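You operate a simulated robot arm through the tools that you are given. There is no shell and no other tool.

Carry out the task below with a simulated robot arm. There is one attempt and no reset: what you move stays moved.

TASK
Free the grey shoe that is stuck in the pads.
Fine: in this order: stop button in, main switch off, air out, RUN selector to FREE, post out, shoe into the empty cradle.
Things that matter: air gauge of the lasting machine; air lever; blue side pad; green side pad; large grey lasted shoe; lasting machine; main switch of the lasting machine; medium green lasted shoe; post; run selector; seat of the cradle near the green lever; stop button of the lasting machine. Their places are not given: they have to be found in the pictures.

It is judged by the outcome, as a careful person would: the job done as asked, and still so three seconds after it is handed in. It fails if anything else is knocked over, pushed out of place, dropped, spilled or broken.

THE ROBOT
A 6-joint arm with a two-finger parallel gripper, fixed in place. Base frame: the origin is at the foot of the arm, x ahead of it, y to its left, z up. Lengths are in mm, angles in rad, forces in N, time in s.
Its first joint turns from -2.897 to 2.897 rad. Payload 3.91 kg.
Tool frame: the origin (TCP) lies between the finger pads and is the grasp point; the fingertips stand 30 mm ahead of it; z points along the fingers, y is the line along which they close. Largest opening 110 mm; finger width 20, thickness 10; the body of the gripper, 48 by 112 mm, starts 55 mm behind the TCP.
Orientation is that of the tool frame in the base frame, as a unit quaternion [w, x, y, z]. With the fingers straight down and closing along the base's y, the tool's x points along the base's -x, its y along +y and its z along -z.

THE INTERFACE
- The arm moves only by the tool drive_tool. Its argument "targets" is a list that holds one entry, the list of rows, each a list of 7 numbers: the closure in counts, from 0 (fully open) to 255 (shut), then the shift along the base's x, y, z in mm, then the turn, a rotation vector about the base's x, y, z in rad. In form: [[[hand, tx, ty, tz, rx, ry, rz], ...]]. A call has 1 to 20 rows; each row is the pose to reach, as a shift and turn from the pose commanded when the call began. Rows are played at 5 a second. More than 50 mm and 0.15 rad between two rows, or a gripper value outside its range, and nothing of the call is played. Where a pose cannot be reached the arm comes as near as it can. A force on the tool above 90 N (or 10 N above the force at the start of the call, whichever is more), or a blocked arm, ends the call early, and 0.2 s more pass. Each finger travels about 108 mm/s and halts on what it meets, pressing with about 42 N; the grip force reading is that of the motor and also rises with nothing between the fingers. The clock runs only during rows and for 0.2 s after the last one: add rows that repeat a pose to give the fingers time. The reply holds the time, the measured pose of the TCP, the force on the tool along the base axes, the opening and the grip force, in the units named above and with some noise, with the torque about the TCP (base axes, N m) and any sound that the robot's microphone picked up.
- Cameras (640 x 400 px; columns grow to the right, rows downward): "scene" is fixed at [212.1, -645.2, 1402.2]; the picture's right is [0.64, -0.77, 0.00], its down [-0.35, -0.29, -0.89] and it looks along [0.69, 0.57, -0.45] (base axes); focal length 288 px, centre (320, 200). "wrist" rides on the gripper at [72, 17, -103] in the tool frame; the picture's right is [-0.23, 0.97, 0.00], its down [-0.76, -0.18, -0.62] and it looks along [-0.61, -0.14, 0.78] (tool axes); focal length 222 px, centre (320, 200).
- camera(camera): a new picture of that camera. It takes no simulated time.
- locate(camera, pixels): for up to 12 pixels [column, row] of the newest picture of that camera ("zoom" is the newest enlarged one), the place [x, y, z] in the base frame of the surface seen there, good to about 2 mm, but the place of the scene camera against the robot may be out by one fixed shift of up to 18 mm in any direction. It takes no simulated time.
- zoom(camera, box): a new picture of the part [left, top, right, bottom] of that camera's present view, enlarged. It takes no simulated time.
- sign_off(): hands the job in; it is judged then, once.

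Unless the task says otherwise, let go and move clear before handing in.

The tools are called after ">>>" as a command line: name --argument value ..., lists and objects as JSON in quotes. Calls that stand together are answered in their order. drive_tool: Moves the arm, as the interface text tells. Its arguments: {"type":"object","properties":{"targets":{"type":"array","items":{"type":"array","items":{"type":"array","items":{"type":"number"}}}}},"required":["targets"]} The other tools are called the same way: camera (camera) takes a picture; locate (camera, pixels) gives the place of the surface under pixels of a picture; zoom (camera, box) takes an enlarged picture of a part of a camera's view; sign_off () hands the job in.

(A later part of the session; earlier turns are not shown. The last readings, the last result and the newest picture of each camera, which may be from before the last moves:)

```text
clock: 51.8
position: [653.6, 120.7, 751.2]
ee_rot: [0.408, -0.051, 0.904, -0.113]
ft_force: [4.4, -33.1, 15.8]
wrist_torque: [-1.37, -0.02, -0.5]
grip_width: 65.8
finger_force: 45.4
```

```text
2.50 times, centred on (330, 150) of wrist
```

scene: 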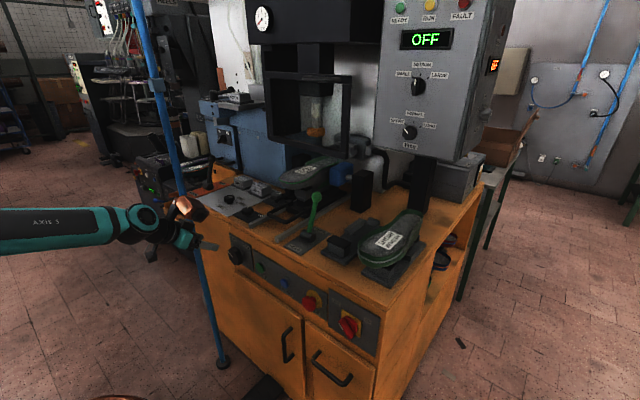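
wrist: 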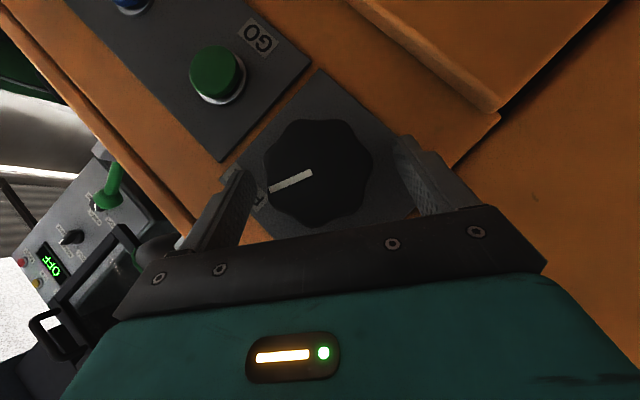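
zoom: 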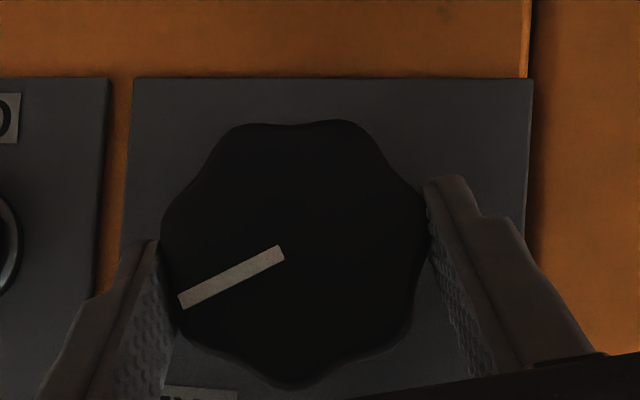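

The torque about x rose to −1.4 N·m, so the knob seems to have reached its stop with the mark at about 60° on the FREE side. I'll release, back out and verify.

>>> drive_tool --targets '[[[150, 0, 0, 0, 0, 0, 0], [35, 0, 0, 0, 0, 0, 0], [35, 0, 0, 0, 0, 0, 0], [35, -22, 5, 19, 0, 0, 0], [35, -45, 5, 42, 0.1, 0, 0], [35, -75, -5, 75, 0.2, 0, 0], [35, -95, -15, 110, 0.25, 0, 0], [35, -95, -15, 110, 0.25, 0, 0]]]'

>>> zoom --camera "wrist" --box '[270, 20, 400, 150]'

>>> zoom --camera "scene" --box '[215, 230, 295, 290]'

>>> zoom --camera "scene" --box '[240, 130, 400, 230]'

>>> camera --camera "scene"

```text
clock: 53.6
position: [559.1, 107.2, 862.9]
ee_rot: [0.412, -0.001, 0.911, 0.001]
ft_force: [-0.1, 0.0, -0.7]
wrist_torque: [0.04, 0.02, 0.0]
grip_width: 94.9
finger_force: 0.0
```

```text
3.08 times, centred on (335, 85) of wrist
```

zoom: 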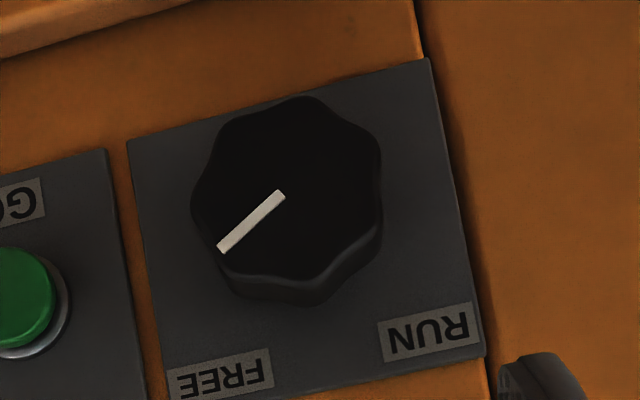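

```text
6.67 times, centred on (255, 260) of scene
```

zoom: 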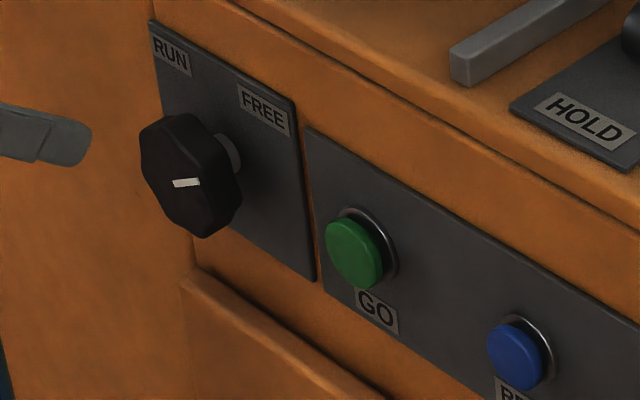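

```text
4.00 times, centred on (320, 180) of scene
```

zoom: 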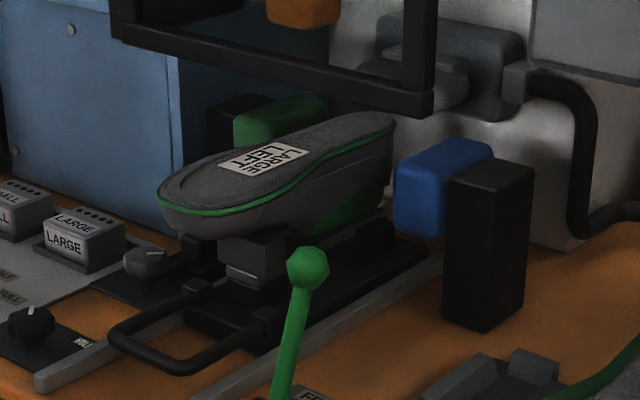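

```text
taken
```

scene: 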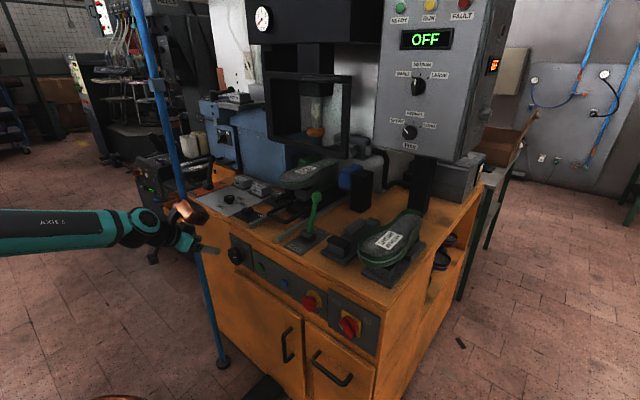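

The selector mark now points to FREE and both pads have drawn back from the shoe (blue pad at (350,178)). Next is pulling the post carriage out, so I'll go up to view its handle.

>>> drive_tool --targets '[[[35, -5, -15, 40, 0, 0, 0], [35, 0, -30, 85, 0, 0, 0], [35, 10, -45, 130, 0, 0, 0], [35, 20, -60, 175, 0, 0, 0], [35, 30, -75, 215, 0, 0, 0], [35, 40, -90, 250, 0, 0, 0], [35, 45, -105, 280, 0, 0.1, 0], [35, 45, -105, 280, 0, 0.1, 0]]]'

>>> camera --camera "wrist"

>>> camera --camera "scene"

```text
clock: 55.4
position: [603.9, 3.3, 1139.6]
ee_rot: [0.365, -0.001, 0.931, 0.001]
ft_force: [-0.4, -0.5, 0.1]
wrist_torque: [0.01, 0.01, 0.04]
grip_width: 94.9
finger_force: 0.1
```

```text
taken
```

wrist: 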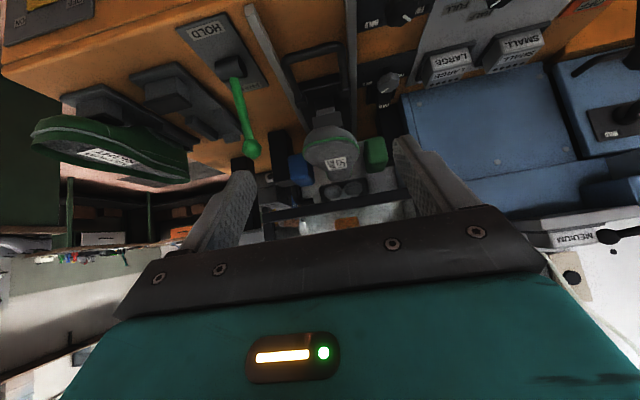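

```text
taken
```

scene: 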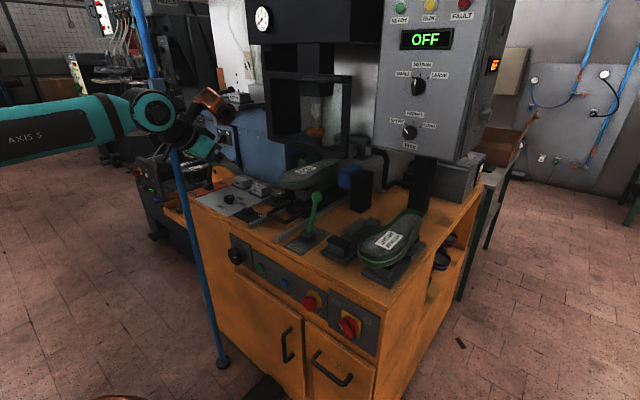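

>>> zoom --camera "wrist" --box '[220, 20, 420, 200]'

>>> locate --camera "wrist" --pixels '[[314, 50], [290, 58], [337, 46], [292, 75], [341, 65], [318, 65], [325, 105], [320, 115], [330, 150], [355, 150], [305, 152], [336, 163]]'

```text
2.22 times, centred on (320, 110) of wrist
```

zoom: 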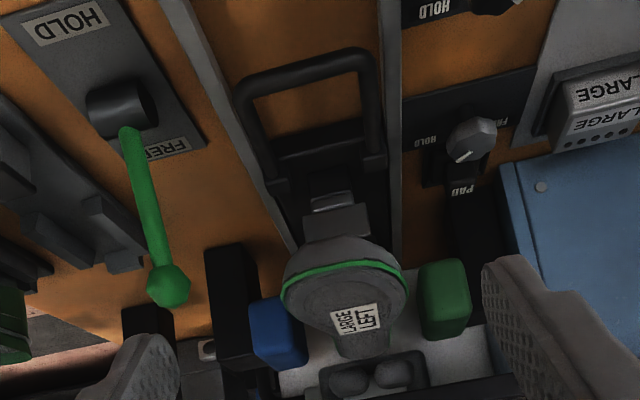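

```text
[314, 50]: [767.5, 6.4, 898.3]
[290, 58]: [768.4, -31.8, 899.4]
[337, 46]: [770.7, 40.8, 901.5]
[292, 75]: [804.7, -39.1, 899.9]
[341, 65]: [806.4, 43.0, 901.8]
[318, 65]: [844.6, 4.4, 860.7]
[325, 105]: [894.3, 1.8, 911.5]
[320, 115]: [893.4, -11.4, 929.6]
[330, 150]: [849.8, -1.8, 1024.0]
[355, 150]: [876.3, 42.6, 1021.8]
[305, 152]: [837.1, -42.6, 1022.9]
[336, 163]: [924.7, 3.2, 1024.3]
```

The handle's front bar is at x≈768, z≈900, spanning y −36 to +44, and the shoe toe overhangs behind it. I'll locate the toe's front edge before choosing how to hook the bar.

>>> locate --camera "zoom" --pixels '[[345, 239], [345, 250], [345, 262], [300, 262], [385, 252], [310, 60], [310, 70], [312, 78], [330, 105], [270, 110], [370, 100], [320, 140]]'

>>> zoom --camera "scene" --box '[240, 150, 340, 230]'

>>> locate --camera "zoom" --pixels '[[265, 150], [270, 165], [280, 190], [330, 205], [250, 300], [205, 275], [290, 305], [400, 245], [350, 200], [380, 215], [120, 340], [255, 385]]'

```text
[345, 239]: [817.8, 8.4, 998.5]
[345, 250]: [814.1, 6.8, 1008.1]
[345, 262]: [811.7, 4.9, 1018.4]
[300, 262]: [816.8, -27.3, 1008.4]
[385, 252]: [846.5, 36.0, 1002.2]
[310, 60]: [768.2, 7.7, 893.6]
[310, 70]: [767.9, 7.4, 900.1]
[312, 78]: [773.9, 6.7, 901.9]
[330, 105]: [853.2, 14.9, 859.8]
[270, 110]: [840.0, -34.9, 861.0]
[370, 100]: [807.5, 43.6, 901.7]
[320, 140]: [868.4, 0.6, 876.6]
```

```text
5.00 times, centred on (290, 190) of scene
```

zoom: 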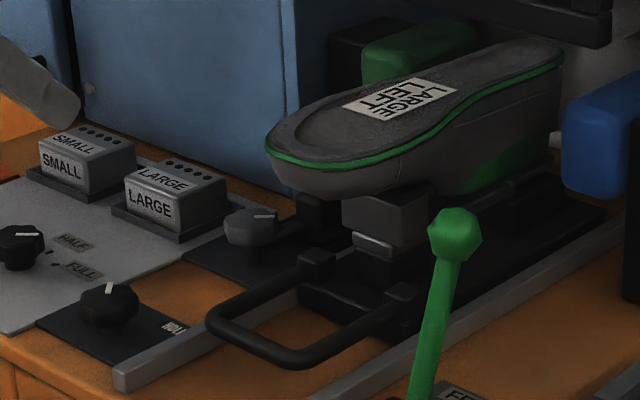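

```text
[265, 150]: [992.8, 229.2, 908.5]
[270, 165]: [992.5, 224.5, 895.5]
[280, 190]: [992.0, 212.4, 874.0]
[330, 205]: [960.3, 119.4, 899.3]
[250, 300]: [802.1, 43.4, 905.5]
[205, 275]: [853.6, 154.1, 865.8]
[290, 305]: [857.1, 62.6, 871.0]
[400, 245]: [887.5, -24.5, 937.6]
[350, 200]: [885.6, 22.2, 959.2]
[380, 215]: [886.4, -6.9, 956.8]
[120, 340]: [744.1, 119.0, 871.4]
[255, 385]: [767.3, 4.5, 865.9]
```

The bar's centre is about (774, 4, 894) and the toe starts at x≈811. I'll shut the fingers, steepen the tool to about 75° and come to a point just above the handle loop.

>>> drive_tool --targets '[[[120, 30, 0, -15, 0, 0.12, 0], [200, 60, 0, -30, 0, 0.24, 0], [255, 90, 0, -50, 0, 0.36, 0], [255, 115, 0, -75, 0, 0.485, 0], [255, 140, 0, -105, 0, 0.485, 0], [255, 158, 0, -135, 0, 0.485, 0], [255, 169.3, 0, -161.3, 0, 0.485, 0], [255, 169.3, 0, -161.3, 0, 0.485, 0]]]'

>>> camera --camera "wrist"

>>> zoom --camera "scene" --box '[190, 110, 350, 230]'

```text
clock: 57.2
position: [774.2, 2.4, 981.0]
ee_rot: [0.131, -0.001, 0.991, 0.001]
ft_force: [0.4, -0.1, 0.2]
wrist_torque: [-0.01, 0.01, 0.01]
grip_width: 0.3
finger_force: 38.0
```

```text
taken
```

wrist: 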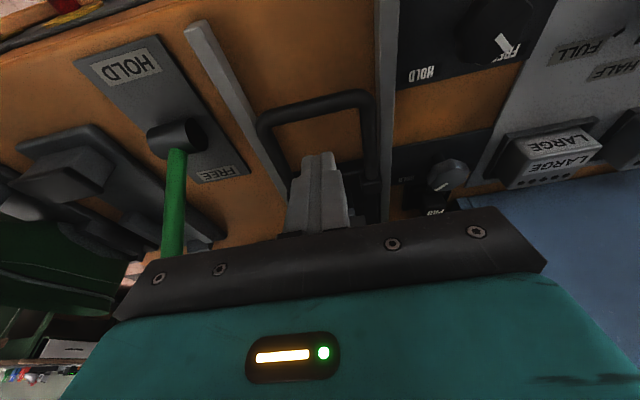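

```text
3.33 times, centred on (270, 170) of scene
```

zoom: 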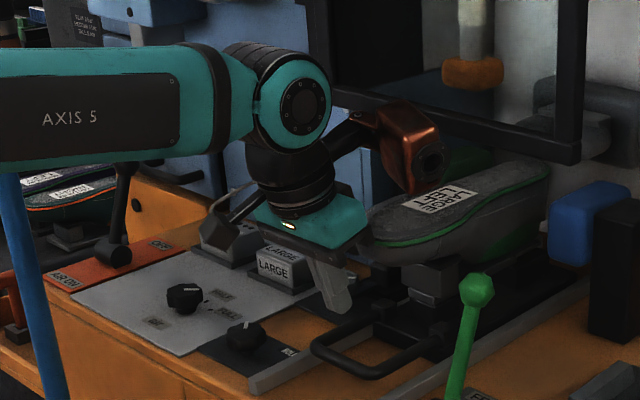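

A copper block on the wrist hangs over the shoe's toe at zoom (415,150). I need its clearance before going lower.

>>> locate --camera "zoom" --pixels '[[415, 130], [410, 188], [440, 180], [445, 135], [430, 160], [385, 165], [375, 125], [330, 310], [390, 245], [420, 235], [300, 220], [225, 228]]'

```text
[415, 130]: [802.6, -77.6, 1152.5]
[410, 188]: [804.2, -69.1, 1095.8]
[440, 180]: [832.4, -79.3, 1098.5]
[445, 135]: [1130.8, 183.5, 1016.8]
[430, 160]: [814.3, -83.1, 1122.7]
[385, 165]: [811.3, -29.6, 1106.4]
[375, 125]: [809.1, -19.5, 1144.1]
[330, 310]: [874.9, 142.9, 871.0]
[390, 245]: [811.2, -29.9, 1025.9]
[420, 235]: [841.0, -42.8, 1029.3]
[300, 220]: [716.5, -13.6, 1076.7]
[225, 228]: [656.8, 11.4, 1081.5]
```

The copper block hangs about 108 mm above the TCP on the +x side, so it would hit the shoe if I lowered in this orientation. I'll back up and re-orient with a +90° roll, so the block points away and the fingers can grip the bar itself.

>>> drive_tool --targets '[[[255, -10, 0, 35, 0, 0, 0], [255, -25, 0, 75, 0, 0, 0], [255, -50, 0, 105, 0, -0.09, 0], [255, -75, 0, 125, 0, -0.18, 0], [255, -100, 0, 135, 0, -0.262, 0], [255, -100, 0, 135, 0, -0.262, 0]]]'

>>> drive_tool --targets '[[[255, 0, 0, 0, 0.065, 0, -0.113], [255, 0, 0, 0, 0.13, 0, -0.225], [255, 0, 0, 0, 0.195, 0, -0.338], [255, 0, 0, 0, 0.26, 0, -0.45], [255, 0, 0, 0, 0.325, 0, -0.563], [255, 0, 0, 0, 0.39, 0, -0.675], [255, 0, 0, 0, 0.455, 0, -0.788], [255, 0, 0, 0, 0.52, 0, -0.9], [255, 0, 0, 0, 0.585, 0, -1.013], [255, 0, 0, 0, 0.65, 0, -1.126], [255, 0, 0, 0, 0.715, 0, -1.238], [255, 0, 0, 0, 0.785, 0, -1.36], [255, 0, 0, 0, 0.785, 0, -1.36]]]'

>>> camera --camera "scene"

>>> camera --camera "wrist"

```text
clock: 58.6
position: [672.0, 2.0, 1115.8]
ee_rot: [0.26, -0.001, 0.966, 0.001]
ft_force: [-0.9, 0.8, 0.6]
wrist_torque: [-0.01, 0.03, -0.04]
grip_width: 0.0
finger_force: 37.5
```

```text
clock: 61.4
position: [672.9, 2.0, 1115.8]
ee_rot: [0.184, 0.683, 0.683, 0.182]
ft_force: [0.0, 0.4, 0.1]
wrist_torque: [-0.02, -0.01, -0.02]
grip_width: 0.2
finger_force: 38.0
```

```text
taken
```

scene: 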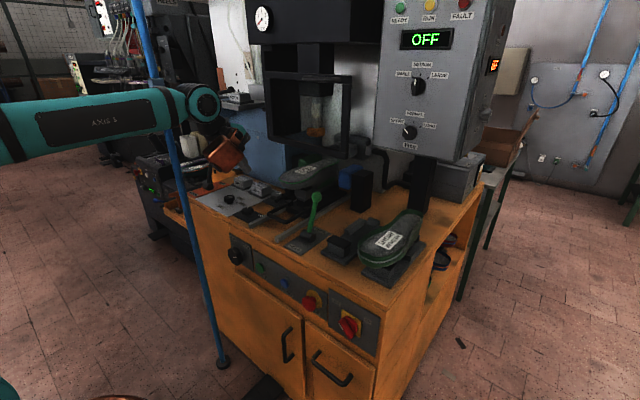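

```text
taken
```

wrist: 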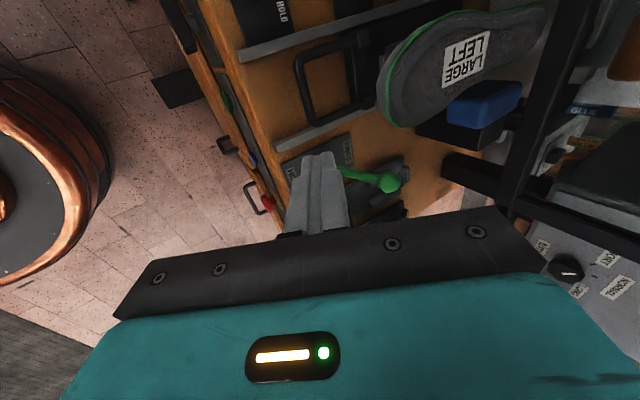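

The roll worked: the closing line now lies in the x–z plane and the block is out of the way. I'll open to about 36 mm and come to a point in line with the bar.

>>> drive_tool --targets '[[[172, 15, 1, -42, 0, 0, 0], [172, 30, 2, -85, 0, 0, 0], [172, 46, 2, -127, 0, 0, 0], [172, 46, 2, -127, 0, 0, 0]]]'

>>> camera --camera "wrist"

>>> zoom --camera "scene" --box '[190, 130, 350, 230]'

```text
clock: 62.4
position: [718.2, 3.9, 989.2]
ee_rot: [0.185, 0.683, 0.683, 0.182]
ft_force: [-0.6, 0.0, -0.7]
wrist_torque: [-0.01, 0.01, -0.02]
grip_width: 35.8
finger_force: 0.2
```

```text
taken
```

wrist: 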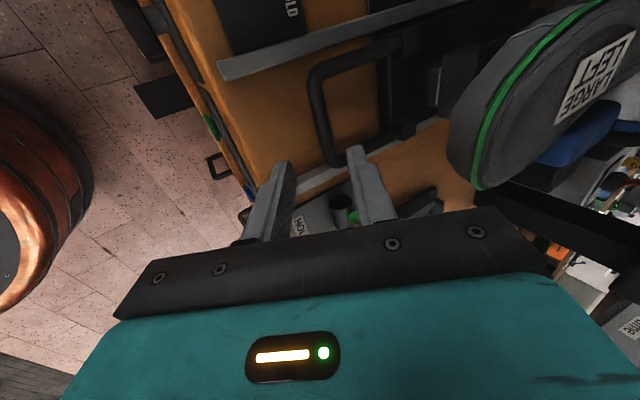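

```text
4.00 times, centred on (270, 180) of scene
```

zoom: 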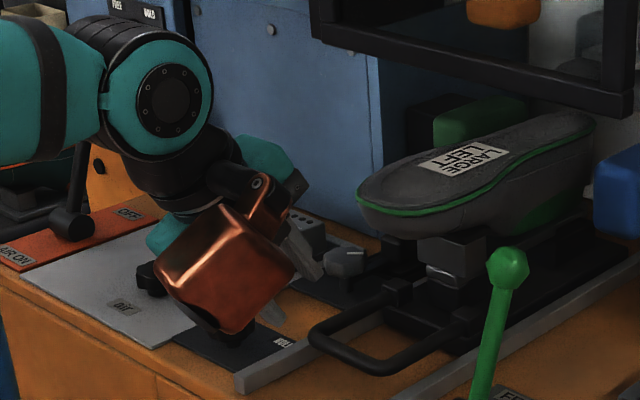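

The fingers point at the handle's front bar, seen at (318,110). I'll locate the bar again from here for accuracy.

>>> locate --camera "wrist" --pixels '[[312, 80], [314, 90], [318, 110], [322, 130], [326, 145], [332, 155], [312, 110], [324, 110], [345, 60], [290, 150], [450, 130]]'

```text
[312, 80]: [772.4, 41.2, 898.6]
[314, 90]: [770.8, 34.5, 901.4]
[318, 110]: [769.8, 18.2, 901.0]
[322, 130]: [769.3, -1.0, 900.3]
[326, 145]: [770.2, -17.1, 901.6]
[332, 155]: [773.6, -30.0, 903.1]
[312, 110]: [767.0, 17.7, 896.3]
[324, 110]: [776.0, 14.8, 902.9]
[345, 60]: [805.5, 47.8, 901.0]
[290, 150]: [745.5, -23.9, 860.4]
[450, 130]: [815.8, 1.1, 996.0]
```

The bar's centre is (774.5, 4, 895.5) with a 7.5 mm radius, as expected. I'll advance along the tool axis and close on it.

>>> drive_tool --targets '[[[172, 15, 0, -25, 0, 0, 0], [172, 30, 0, -50, 0, 0, 0], [172, 40, 0, -66, 0, 0, 0], [172, 46.3, 0, -76.4, 0, 0, 0], [172, 46.3, 0, -76.4, 0, 0, 0], [255, 46.3, 0, -76.4, 0, 0, 0], [255, 46.3, 0, -76.4, 0, 0, 0], [255, 46.3, 0, -76.4, 0, 0, 0]]]'

>>> camera --camera "wrist"

>>> zoom --camera "scene" --box '[190, 130, 350, 230]'

```text
clock: 64.2
position: [765.0, 4.0, 910.7]
ee_rot: [0.184, 0.683, 0.683, 0.183]
ft_force: [-1.3, -0.5, -2.2]
wrist_torque: [-0.56, 0.03, 0.6]
grip_width: 13.7
finger_force: 45.0
```

```text
taken
```

wrist: 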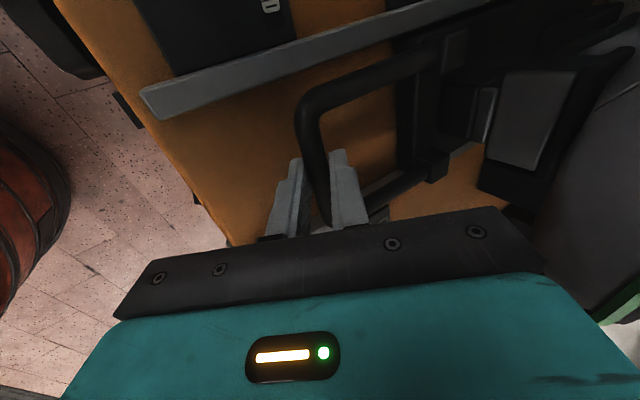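

```text
4.00 times, centred on (270, 180) of scene
```

zoom: 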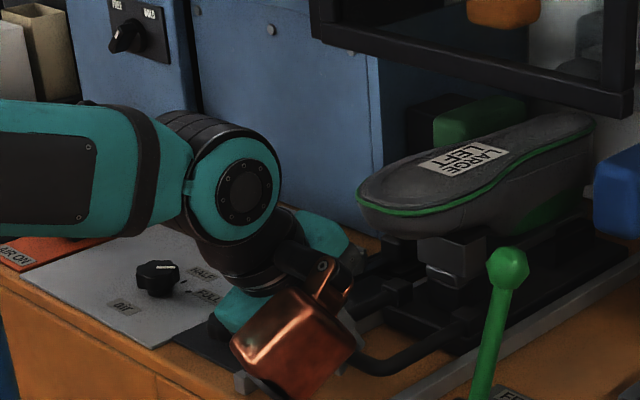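

The bar is gripped at 13.7 mm with no side load. I'll pull straight in −x and watch the force.

>>> drive_tool --targets '[[[255, -5, 0, 0, 0, 0, 0], [255, -12, 0, 0, 0, 0, 0], [255, -20, 0, 0, 0, 0, 0], [255, -30, 0, 0, 0, 0, 0], [255, -40, 0, 0, 0, 0, 0], [255, -50, 0, 0, 0, 0, 0], [255, -60, 0, 0, 0, 0, 0], [255, -60, 0, 0, 0, 0, 0]]]'

>>> zoom --camera "scene" --box '[190, 120, 390, 250]'

```text
clock: 66.0
position: [704.9, 4.8, 912.0]
ee_rot: [0.185, 0.683, 0.683, 0.182]
ft_force: [-1.2, -6.5, -12.6]
wrist_torque: [-0.54, 0.15, 0.63]
grip_width: 13.9
finger_force: 45.1
```

```text
3.08 times, centred on (290, 185) of scene
```

zoom: 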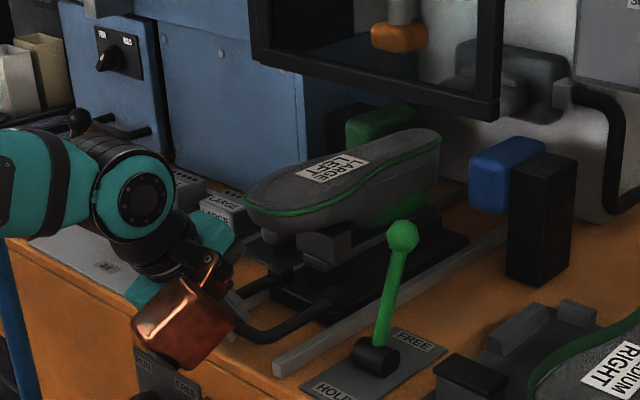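

The carriage and shoe have slid out 60 mm smoothly. I'll keep pulling until it reaches its stop.

>>> drive_tool --targets '[[[255, -10, 0, 0, 0, 0, 0], [255, -20, 0, 0, 0, 0, 0], [255, -30, 0, 0, 0, 0, 0], [255, -40, 0, 0, 0, 0, 0], [255, -50, 0, 0, 0, 0, 0], [255, -60, 0, 0, 0, 0, 0], [255, -70, 0, 0, 0, 0, 0], [255, -80, 0, 0, 0, 0, 0], [255, -80, 0, 0, 0, 0, 0]]]'

>>> zoom --camera "scene" --box '[190, 120, 390, 250]'

```text
clock: 68.0
position: [624.9, 4.2, 911.7]
ee_rot: [0.184, 0.683, 0.683, 0.182]
ft_force: [-1.4, -6.5, -22.8]
wrist_torque: [-0.18, 0.26, 0.8]
grip_width: 13.4
finger_force: 45.2
```

```text
3.08 times, centred on (290, 185) of scene
```

zoom: 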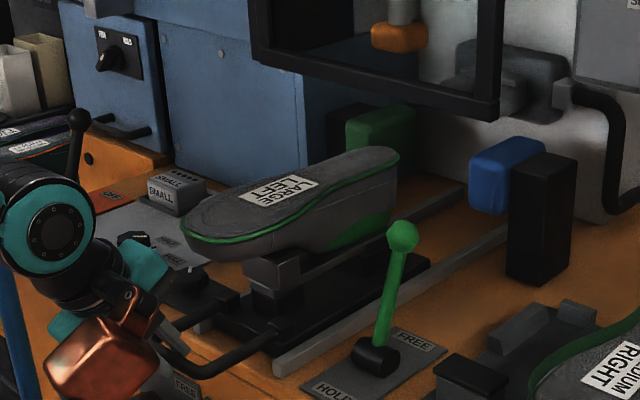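

It has come out 140 mm with no stop yet, and a small downward load of 23 N. I'll lower 1 mm and keep pulling gently.

>>> drive_tool --targets '[[[255, 0, 0, -1, 0, 0, 0], [255, -8, 0, -1, 0, 0, 0], [255, -16, 0, -1, 0, 0, 0], [255, -24, 0, -1, 0, 0, 0], [255, -32, 0, -1, 0, 0, 0], [255, -40, 0, -1, 0, 0, 0], [255, -40, 0, -1, 0, 0, 0]]]'

>>> zoom --camera "scene" --box '[190, 120, 390, 250]'

>>> camera --camera "wrist"

```text
clock: 69.2
position: [602.3, 4.5, 915.2]
ee_rot: [0.191, 0.68, 0.682, 0.189]
ft_force: [67.1, -3.4, -1.5]
wrist_torque: [-0.31, -1.11, 0.46]
grip_width: 14.2
finger_force: 45.1
stopped in row 5: the force on the tool passed its limit at 134 N (the readings are from after the stop); the commanded pose is now the measured one
```

```text
3.08 times, centred on (290, 185) of scene
```

zoom: 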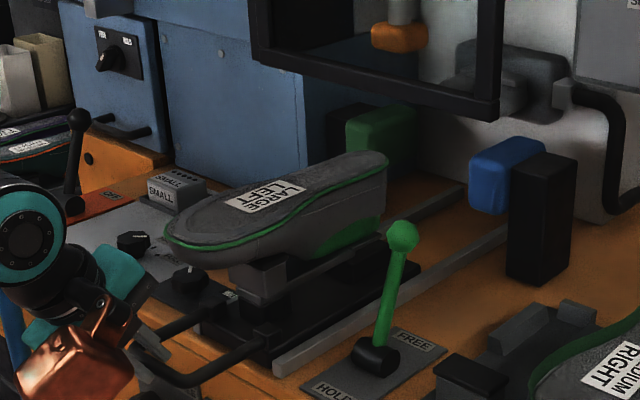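

```text
taken
```

wrist: 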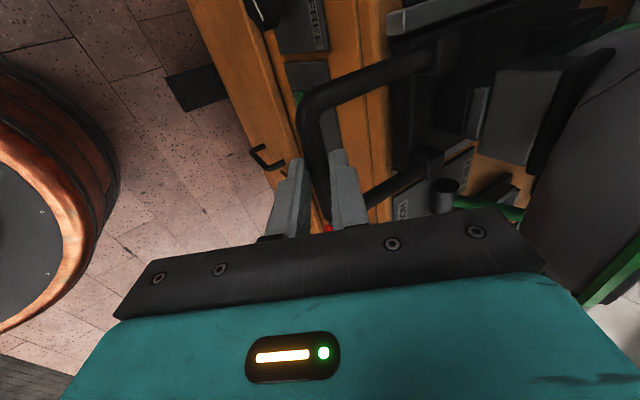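

The carriage hit its end stop after about 160 mm, so the post is out. I'll ease the load, let go of the bar and back away along the tool axis.

>>> drive_tool --targets '[[[255, 2, 0, 0, 0, 0, 0], [172, 2, 0, 0, 0, 0, 0], [172, 2, 0, 0, 0, 0, 0], [172, -10, 0, 20, 0, 0, 0], [172, -30, 0, 55, 0, 0, 0], [172, -45, 0, 95, 0, 0, 0], [172, -45, 0, 135, 0, 0, 0], [172, -45, 0, 175, 0, 0, 0], [172, -45, 0, 175, 0, 0, 0]]]'

>>> camera --camera "wrist"

>>> camera --camera "scene"

```text
clock: 71.2
position: [552.5, 3.6, 1089.4]
ee_rot: [0.19, 0.681, 0.682, 0.187]
ft_force: [-0.2, 0.3, 0.0]
wrist_torque: [-0.01, 0.01, 0.02]
grip_width: 35.9
finger_force: 0.0
```

```text
taken
```

wrist: 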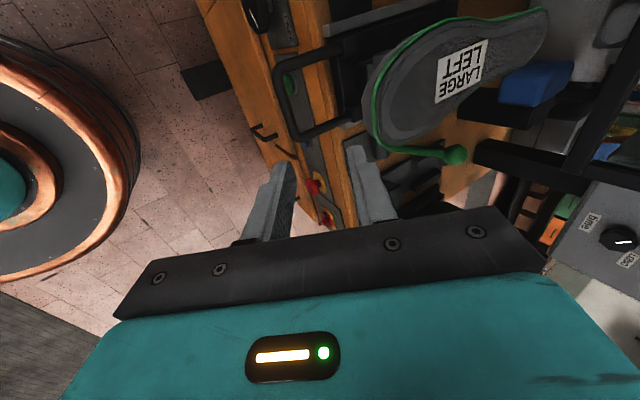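

```text
taken
```

scene: 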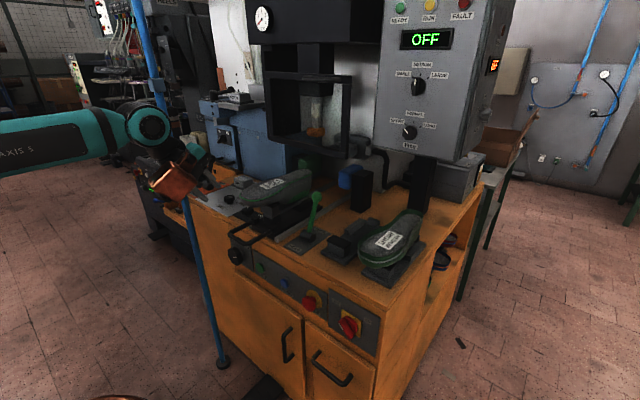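

The carriage stays out and everything is undisturbed. I'll turn the tool to straight down with the fingers closing along y, and rise for a clear view of the shoe and cradles.

>>> drive_tool --targets '[[[172, 0, 0, 14, -0.035, 0.0355, 0.127], [172, 0, 0, 28, -0.07, 0.071, 0.255], [172, 0, 0, 42, -0.105, 0.1066, 0.382], [172, 0, 0, 56, -0.14, 0.142, 0.509], [172, 0, 0, 70, -0.175, 0.1776, 0.637], [172, 5, 0, 84, -0.21, 0.213, 0.764], [172, 10, 0, 98, -0.245, 0.2487, 0.891], [120, 15, 0, 112, -0.28, 0.284, 1.019], [60, 20, 0, 126, -0.315, 0.32, 1.146], [0, 25, 0, 140, -0.35, 0.355, 1.273], [0, 30, 0, 150, -0.385, 0.391, 1.401], [0, 40, 0, 160, -0.4196, 0.4263, 1.528], [0, 40, 0, 160, -0.4196, 0.4263, 1.528]]]'

>>> camera --camera "wrist"

>>> zoom --camera "scene" --box '[225, 150, 425, 290]'

```text
clock: 74.0
position: [594.5, 4.8, 1250.4]
ee_rot: [-0.001, -0.001, 1.0, 0.0]
ft_force: [0.4, 0.3, -0.4]
wrist_torque: [-0.02, -0.01, 0.0]
grip_width: 109.8
finger_force: 0.1
```

```text
taken
```

wrist: 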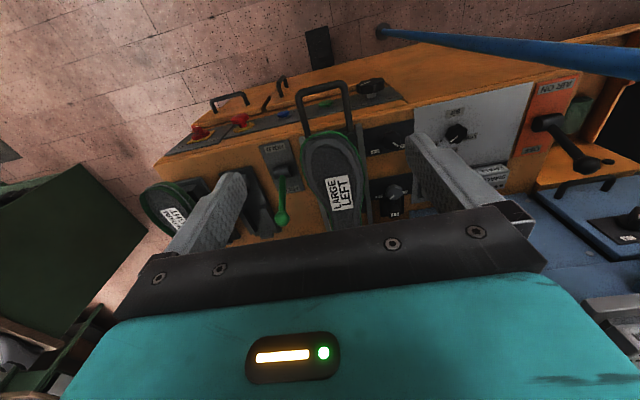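

```text
2.86 times, centred on (325, 220) of scene
```

zoom: 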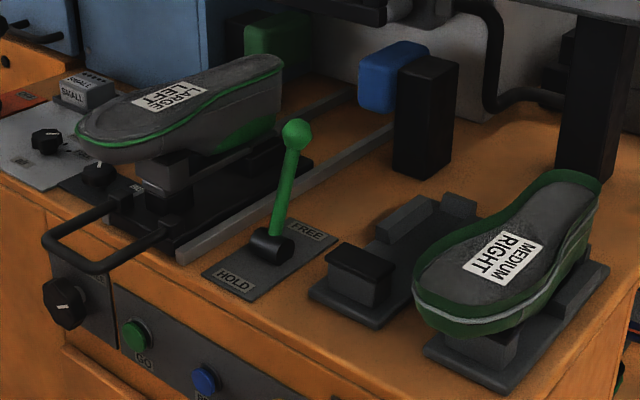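

The wrist view shows the shoe at (330,170), the green lever and part of the empty cradle. I'll zoom in and measure the shoe.

>>> zoom --camera "wrist" --box '[230, 70, 430, 220]'

>>> locate --camera "zoom" --pixels '[[315, 180], [260, 195], [215, 205], [225, 240], [380, 190], [395, 240], [250, 300], [260, 350], [395, 300], [385, 350], [320, 250], [320, 350]]'

```text
2.67 times, centred on (330, 145) of wrist
```

zoom: 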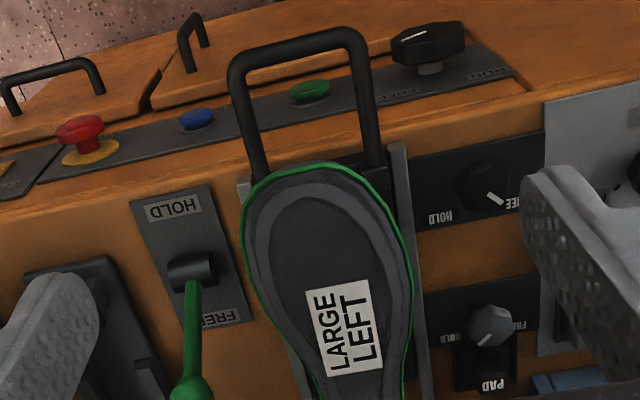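

```text
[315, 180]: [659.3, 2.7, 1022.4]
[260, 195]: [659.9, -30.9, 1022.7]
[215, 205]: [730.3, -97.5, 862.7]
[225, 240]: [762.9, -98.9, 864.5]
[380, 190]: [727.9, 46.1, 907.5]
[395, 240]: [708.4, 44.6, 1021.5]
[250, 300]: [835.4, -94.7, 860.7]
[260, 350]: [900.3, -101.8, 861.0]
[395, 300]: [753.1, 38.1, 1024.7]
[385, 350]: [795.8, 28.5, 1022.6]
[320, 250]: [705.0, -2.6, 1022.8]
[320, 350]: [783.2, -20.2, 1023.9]
```

I need the press-head frame's position before moving over the shoe, plus more points on the shoe's outline.

>>> camera --camera "scene"

>>> locate --camera "scene" --pixels '[[268, 120], [300, 150], [346, 110], [342, 158], [310, 78], [270, 30], [320, 45], [350, 178], [361, 190], [420, 165], [385, 140], [300, 170]]'

>>> zoom --camera "scene" --box '[225, 150, 325, 230]'

>>> locate --camera "zoom" --pixels '[[95, 165], [150, 215], [250, 195], [330, 165], [420, 115], [435, 95], [400, 85], [300, 110], [205, 130], [120, 150], [270, 240], [330, 215]]'

```text
taken
```

scene: 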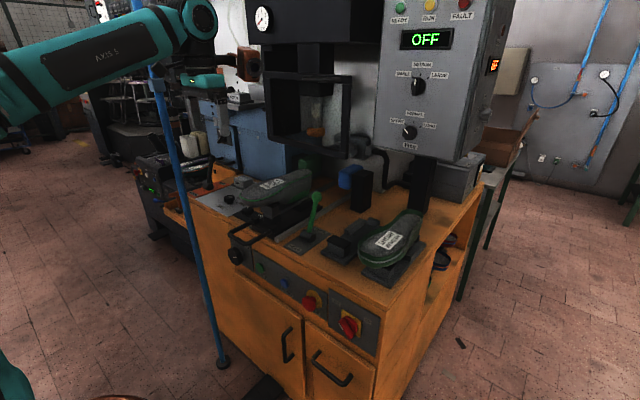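

```text
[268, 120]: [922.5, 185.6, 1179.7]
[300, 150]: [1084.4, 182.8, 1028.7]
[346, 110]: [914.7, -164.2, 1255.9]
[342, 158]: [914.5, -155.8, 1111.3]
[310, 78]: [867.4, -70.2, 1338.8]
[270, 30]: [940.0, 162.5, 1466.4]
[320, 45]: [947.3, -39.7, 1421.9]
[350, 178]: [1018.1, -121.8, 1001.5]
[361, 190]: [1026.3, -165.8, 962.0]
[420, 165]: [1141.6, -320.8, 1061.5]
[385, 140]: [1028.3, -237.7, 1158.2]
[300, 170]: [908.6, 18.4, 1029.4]
```

```text
5.00 times, centred on (275, 190) of scene
```

zoom: 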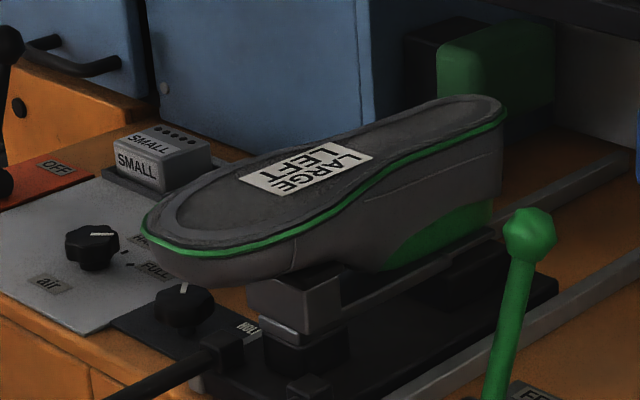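

```text
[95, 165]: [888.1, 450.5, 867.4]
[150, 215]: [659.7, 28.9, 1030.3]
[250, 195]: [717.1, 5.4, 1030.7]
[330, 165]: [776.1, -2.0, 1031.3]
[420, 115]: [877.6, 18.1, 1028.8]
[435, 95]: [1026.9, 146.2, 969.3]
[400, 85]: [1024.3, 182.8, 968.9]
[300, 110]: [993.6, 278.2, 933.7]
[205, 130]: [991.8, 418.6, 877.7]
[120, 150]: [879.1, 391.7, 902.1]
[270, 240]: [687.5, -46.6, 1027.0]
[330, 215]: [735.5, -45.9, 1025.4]
```

The press frame starts at x≈915–925 and the shoe spans x from about 650 to 920. I'll move forward a little, staying clear of the frame, to see the whole sole between the fingers.

>>> drive_tool --targets '[[[0, 35, -2, -20, 0, 0, 0], [0, 70, -4, -40, 0, 0, 0], [0, 105, -5, -60, 0, 0, 0], [0, 105, -5, -60, 0, 0, 0]]]'

>>> camera --camera "wrist"

>>> zoom --camera "wrist" --box '[220, 40, 420, 240]'

```text
clock: 75.0
position: [699.6, 0.7, 1188.6]
ee_rot: [-0.002, 0.0, 1.0, 0.0]
ft_force: [0.6, -0.1, 0.3]
wrist_torque: [-0.02, 0.01, 0.02]
grip_width: 110.1
finger_force: 0.1
```

```text
taken
```

wrist: 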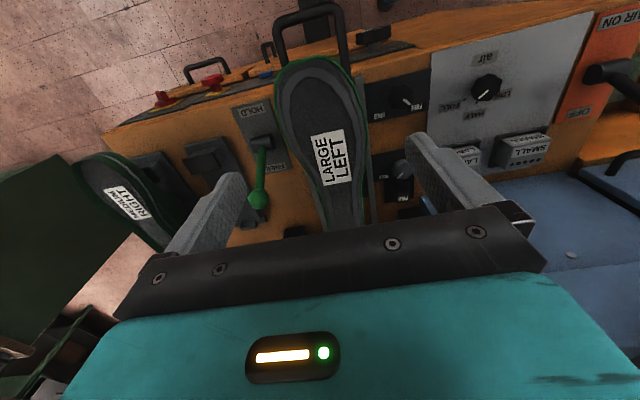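

```text
2.00 times, centred on (320, 140) of wrist
```

zoom: 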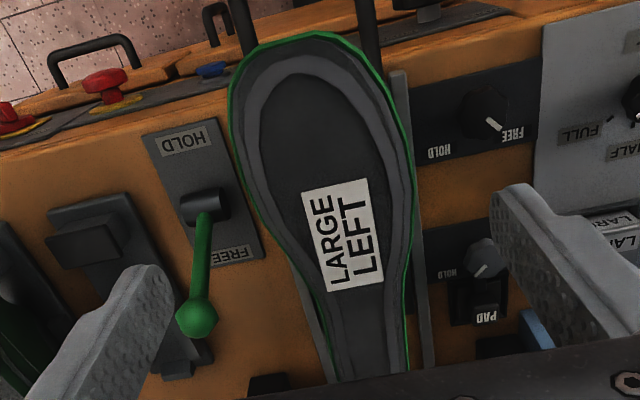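

>>> locate --camera "zoom" --pixels '[[305, 38], [236, 110], [240, 170], [266, 225], [308, 290], [330, 345], [340, 372], [380, 90], [407, 160], [408, 240], [402, 310], [400, 365]]'

```text
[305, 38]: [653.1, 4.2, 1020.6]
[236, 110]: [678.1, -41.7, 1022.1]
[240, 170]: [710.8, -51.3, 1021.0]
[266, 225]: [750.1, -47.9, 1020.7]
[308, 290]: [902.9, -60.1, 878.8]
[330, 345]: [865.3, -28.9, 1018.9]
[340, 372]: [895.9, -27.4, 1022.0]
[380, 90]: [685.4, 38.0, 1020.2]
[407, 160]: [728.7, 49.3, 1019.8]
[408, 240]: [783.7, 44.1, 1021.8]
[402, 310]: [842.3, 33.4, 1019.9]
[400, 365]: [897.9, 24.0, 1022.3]
```

The sole outline is clear: toe at x≈653, about 100 mm wide at x≈720, about 79 mm at x≈800 and 51 mm at x≈897, top at z≈1021. Now I'll look at the empty cradle from above.

>>> drive_tool --targets '[[[0, -15, -45, 0, 0, 0, 0], [0, -30, -90, 0, 0, 0, 0], [0, -45, -135, 0, 0, 0, 0], [0, -55, -180, 0, 0, 0, 0], [0, -60, -220, 0, 0, 0, 0], [0, -60, -220, 0, 0, 0, 0]]]'

>>> camera --camera "wrist"

>>> zoom --camera "wrist" --box '[220, 60, 420, 230]'

```text
clock: 76.4
position: [637.1, -220.3, 1188.8]
ee_rot: [0.0, 0.0, 1.0, 0.001]
ft_force: [0.1, 0.0, -0.2]
wrist_torque: [0.01, -0.01, -0.06]
grip_width: 109.9
finger_force: 0.1
```

```text
taken
```

wrist: 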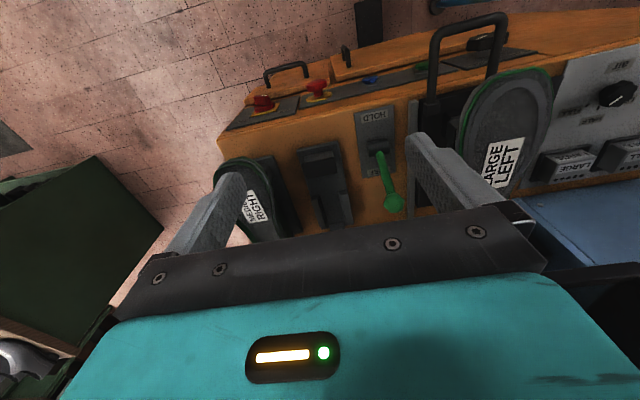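

```text
2.35 times, centred on (320, 145) of wrist
```

zoom: 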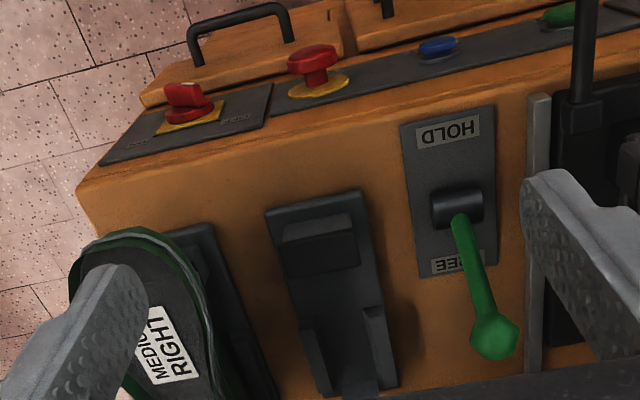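

>>> locate --camera "zoom" --pixels '[[267, 212], [358, 192], [396, 380], [325, 392], [285, 240], [352, 222], [358, 258], [290, 275], [322, 245], [306, 335], [375, 315], [345, 345]]'

>>> zoom --camera "scene" --box '[310, 190, 430, 290]'

>>> locate --camera "zoom" --pixels '[[80, 240], [140, 275], [150, 230], [95, 225], [40, 275], [120, 330], [230, 140], [265, 165], [290, 110], [200, 190], [170, 210], [245, 200]]'

```text
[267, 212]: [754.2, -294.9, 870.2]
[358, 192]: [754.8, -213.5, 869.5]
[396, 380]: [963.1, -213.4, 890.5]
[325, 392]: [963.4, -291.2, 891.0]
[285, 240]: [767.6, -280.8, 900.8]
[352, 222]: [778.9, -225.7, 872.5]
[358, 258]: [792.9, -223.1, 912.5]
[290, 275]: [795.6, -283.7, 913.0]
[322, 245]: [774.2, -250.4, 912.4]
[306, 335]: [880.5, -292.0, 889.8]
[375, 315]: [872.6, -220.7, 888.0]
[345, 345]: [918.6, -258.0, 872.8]
```

```text
4.00 times, centred on (370, 240) of scene
```

zoom: 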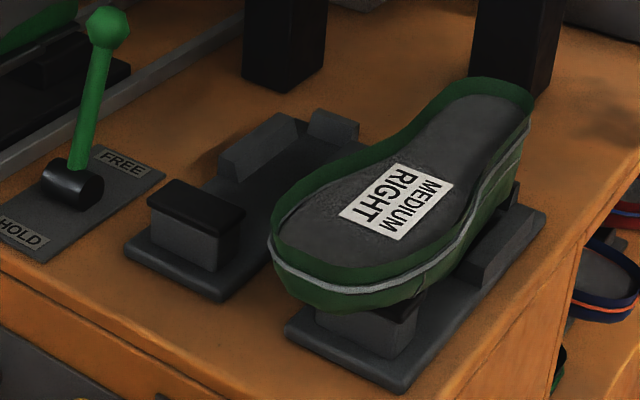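

```text
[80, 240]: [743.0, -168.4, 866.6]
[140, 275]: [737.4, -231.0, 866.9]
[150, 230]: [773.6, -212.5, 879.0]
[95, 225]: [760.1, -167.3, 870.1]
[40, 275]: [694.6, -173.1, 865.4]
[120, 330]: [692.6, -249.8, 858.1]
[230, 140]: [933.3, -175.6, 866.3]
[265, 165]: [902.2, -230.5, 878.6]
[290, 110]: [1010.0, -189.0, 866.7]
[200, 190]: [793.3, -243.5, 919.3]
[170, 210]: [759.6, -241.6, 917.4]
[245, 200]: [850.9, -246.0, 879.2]
```

The cradle is square to x: plate y −295 to −213 (centre −254), front block top at z≈912.5 (x 770–795), side rails at z≈890. I'll look at how the green shoe sits in its matching cradle, to copy that placement.

>>> drive_tool --targets '[[[0, 0, -45, 0, 0, 0, 0], [0, 0, -90, 0, 0, 0, 0], [0, 10, -135, 0, 0, 0, 0], [0, 20, -160, 0, 0, 0, 0], [0, 20, -160, 0, 0, 0, 0]]]'

>>> camera --camera "wrist"

>>> zoom --camera "wrist" --box '[220, 60, 420, 230]'

```text
clock: 77.6
position: [658.1, -381.7, 1189.6]
ee_rot: [-0.001, 0.0, 1.0, 0.001]
ft_force: [0.1, 1.3, 0.3]
wrist_torque: [0.02, -0.06, 0.02]
grip_width: 109.9
finger_force: 0.1
```

```text
taken
```

wrist: 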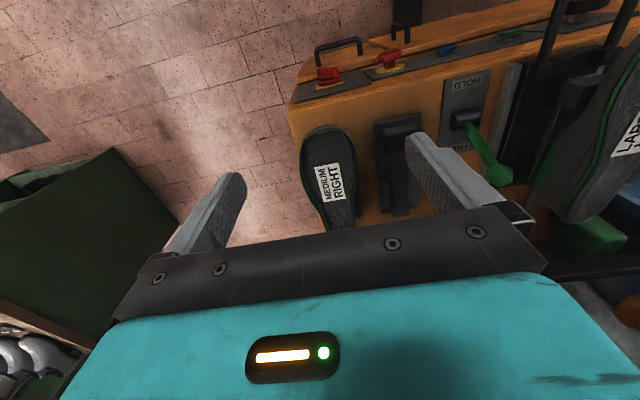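

```text
2.35 times, centred on (320, 145) of wrist
```

zoom: 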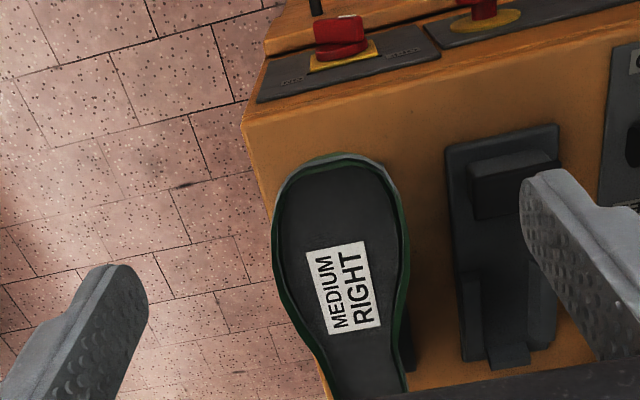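

>>> locate --camera "zoom" --pixels '[[330, 158], [276, 215], [393, 205], [280, 280], [404, 270], [305, 335], [325, 385], [402, 340], [398, 385], [340, 250], [355, 380], [320, 170]]'

>>> locate --camera "zoom" --pixels '[[449, 148], [558, 126], [470, 165], [556, 150], [475, 215], [470, 275], [470, 340], [540, 275], [540, 335], [510, 355], [495, 345], [505, 280]]'

```text
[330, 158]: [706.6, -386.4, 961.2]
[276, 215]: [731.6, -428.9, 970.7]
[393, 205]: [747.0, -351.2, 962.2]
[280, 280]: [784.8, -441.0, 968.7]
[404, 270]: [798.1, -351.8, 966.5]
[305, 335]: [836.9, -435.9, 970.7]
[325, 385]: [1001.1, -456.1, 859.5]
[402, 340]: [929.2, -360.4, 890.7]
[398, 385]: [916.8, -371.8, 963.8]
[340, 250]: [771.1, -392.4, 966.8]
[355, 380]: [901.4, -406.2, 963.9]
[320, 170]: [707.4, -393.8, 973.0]
```

```text
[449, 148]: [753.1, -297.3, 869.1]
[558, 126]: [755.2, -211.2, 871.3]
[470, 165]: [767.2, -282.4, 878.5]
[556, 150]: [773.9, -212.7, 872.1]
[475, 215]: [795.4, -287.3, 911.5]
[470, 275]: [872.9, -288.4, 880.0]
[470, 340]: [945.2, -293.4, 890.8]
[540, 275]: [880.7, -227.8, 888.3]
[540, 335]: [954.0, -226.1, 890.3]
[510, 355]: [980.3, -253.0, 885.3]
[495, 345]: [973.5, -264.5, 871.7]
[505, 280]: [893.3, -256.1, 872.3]
```

The green shoe's toe is at x≈705, its sole top at z≈967 and its centre at y≈−395. I'll measure both heels in the scene view to work out the grey shoe's target x.

>>> zoom --camera "scene" --box '[340, 195, 440, 275]'

>>> locate --camera "zoom" --pixels '[[390, 70], [415, 85], [350, 80], [320, 100], [150, 290], [105, 260], [125, 230], [330, 215], [150, 340], [205, 350], [395, 205], [300, 250]]'

>>> zoom --camera "scene" --box '[225, 150, 325, 230]'

>>> locate --camera "zoom" --pixels '[[500, 108], [505, 120], [480, 98], [445, 100], [290, 285], [335, 275], [250, 280], [340, 290], [400, 270], [470, 235], [495, 215], [420, 255]]'

```text
5.00 times, centred on (390, 235) of scene
```

zoom: 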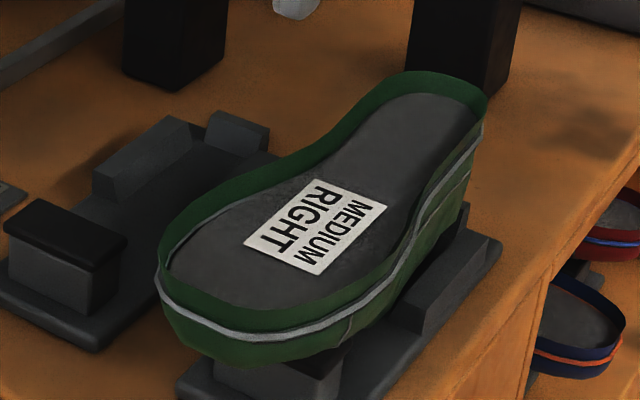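

```text
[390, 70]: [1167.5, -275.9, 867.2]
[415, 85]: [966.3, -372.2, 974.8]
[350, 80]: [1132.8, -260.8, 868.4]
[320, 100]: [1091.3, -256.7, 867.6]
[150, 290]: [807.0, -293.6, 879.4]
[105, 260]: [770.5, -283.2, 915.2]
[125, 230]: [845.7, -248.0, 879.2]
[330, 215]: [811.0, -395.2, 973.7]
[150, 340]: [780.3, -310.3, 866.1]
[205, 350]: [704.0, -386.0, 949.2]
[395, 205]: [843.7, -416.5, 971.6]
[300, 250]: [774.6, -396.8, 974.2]
```

```text
5.00 times, centred on (275, 190) of scene
```

zoom: 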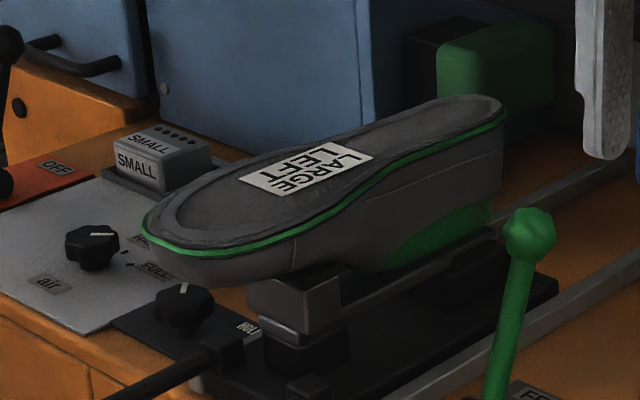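

```text
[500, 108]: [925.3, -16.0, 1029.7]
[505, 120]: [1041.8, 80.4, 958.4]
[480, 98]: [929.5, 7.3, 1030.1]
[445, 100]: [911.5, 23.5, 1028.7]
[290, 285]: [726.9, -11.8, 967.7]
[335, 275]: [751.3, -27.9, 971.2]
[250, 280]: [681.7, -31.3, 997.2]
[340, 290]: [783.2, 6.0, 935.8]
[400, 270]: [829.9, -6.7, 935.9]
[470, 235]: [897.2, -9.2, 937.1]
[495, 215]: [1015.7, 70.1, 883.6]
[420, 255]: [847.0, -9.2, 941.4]
```

The grey heel ends at x≈939 on the post, the green heel at ≈975 against the rear stop, so the grey shoe should move about +34 in x, −253 in y and −50 in z. Before picking it up I'll check the copper block's extent against the press frame.

>>> zoom --camera "scene" --box '[250, 60, 370, 170]'

>>> locate --camera "scene" --pixels '[[272, 133], [285, 140], [300, 145], [320, 151], [335, 155], [340, 130], [345, 150], [268, 100], [290, 80], [330, 82], [306, 76]]'

>>> zoom --camera "scene" --box '[240, 40, 440, 240]'

```text
3.64 times, centred on (310, 115) of scene
```

zoom: 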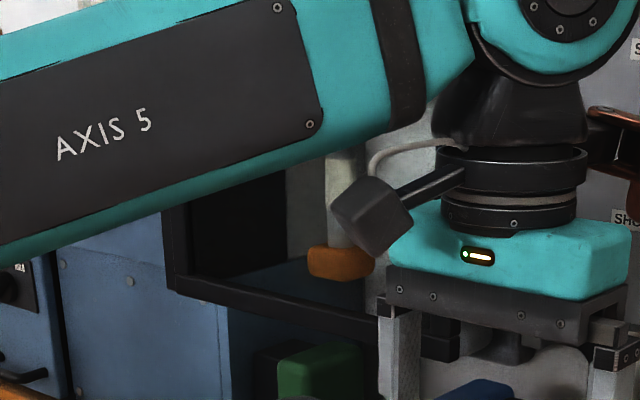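

```text
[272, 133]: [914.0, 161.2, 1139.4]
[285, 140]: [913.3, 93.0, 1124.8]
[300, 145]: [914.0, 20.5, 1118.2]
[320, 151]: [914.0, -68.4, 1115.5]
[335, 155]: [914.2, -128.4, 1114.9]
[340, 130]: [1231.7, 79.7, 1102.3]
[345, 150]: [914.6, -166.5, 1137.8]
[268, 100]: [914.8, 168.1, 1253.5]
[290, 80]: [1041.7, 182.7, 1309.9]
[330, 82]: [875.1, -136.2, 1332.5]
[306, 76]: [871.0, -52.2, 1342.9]
```

```text
2.00 times, centred on (340, 140) of scene
```

zoom: 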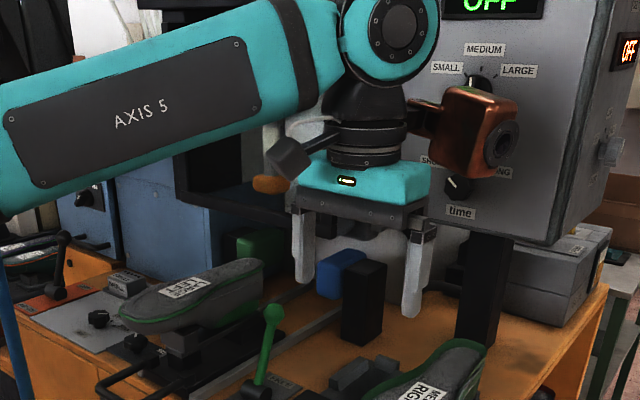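

>>> locate --camera "zoom" --pixels '[[450, 100], [480, 95], [515, 105], [447, 140], [470, 170], [490, 178], [515, 160], [505, 140], [522, 130], [425, 115], [390, 180], [380, 60]]'

```text
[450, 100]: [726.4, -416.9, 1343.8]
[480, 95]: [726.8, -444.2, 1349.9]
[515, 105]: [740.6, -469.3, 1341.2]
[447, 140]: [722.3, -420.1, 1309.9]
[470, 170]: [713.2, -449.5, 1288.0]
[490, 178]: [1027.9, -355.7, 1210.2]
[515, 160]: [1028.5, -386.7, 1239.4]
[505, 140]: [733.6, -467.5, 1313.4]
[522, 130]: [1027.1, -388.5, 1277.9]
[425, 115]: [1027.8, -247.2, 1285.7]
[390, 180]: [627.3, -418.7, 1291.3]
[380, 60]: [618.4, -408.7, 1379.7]
```

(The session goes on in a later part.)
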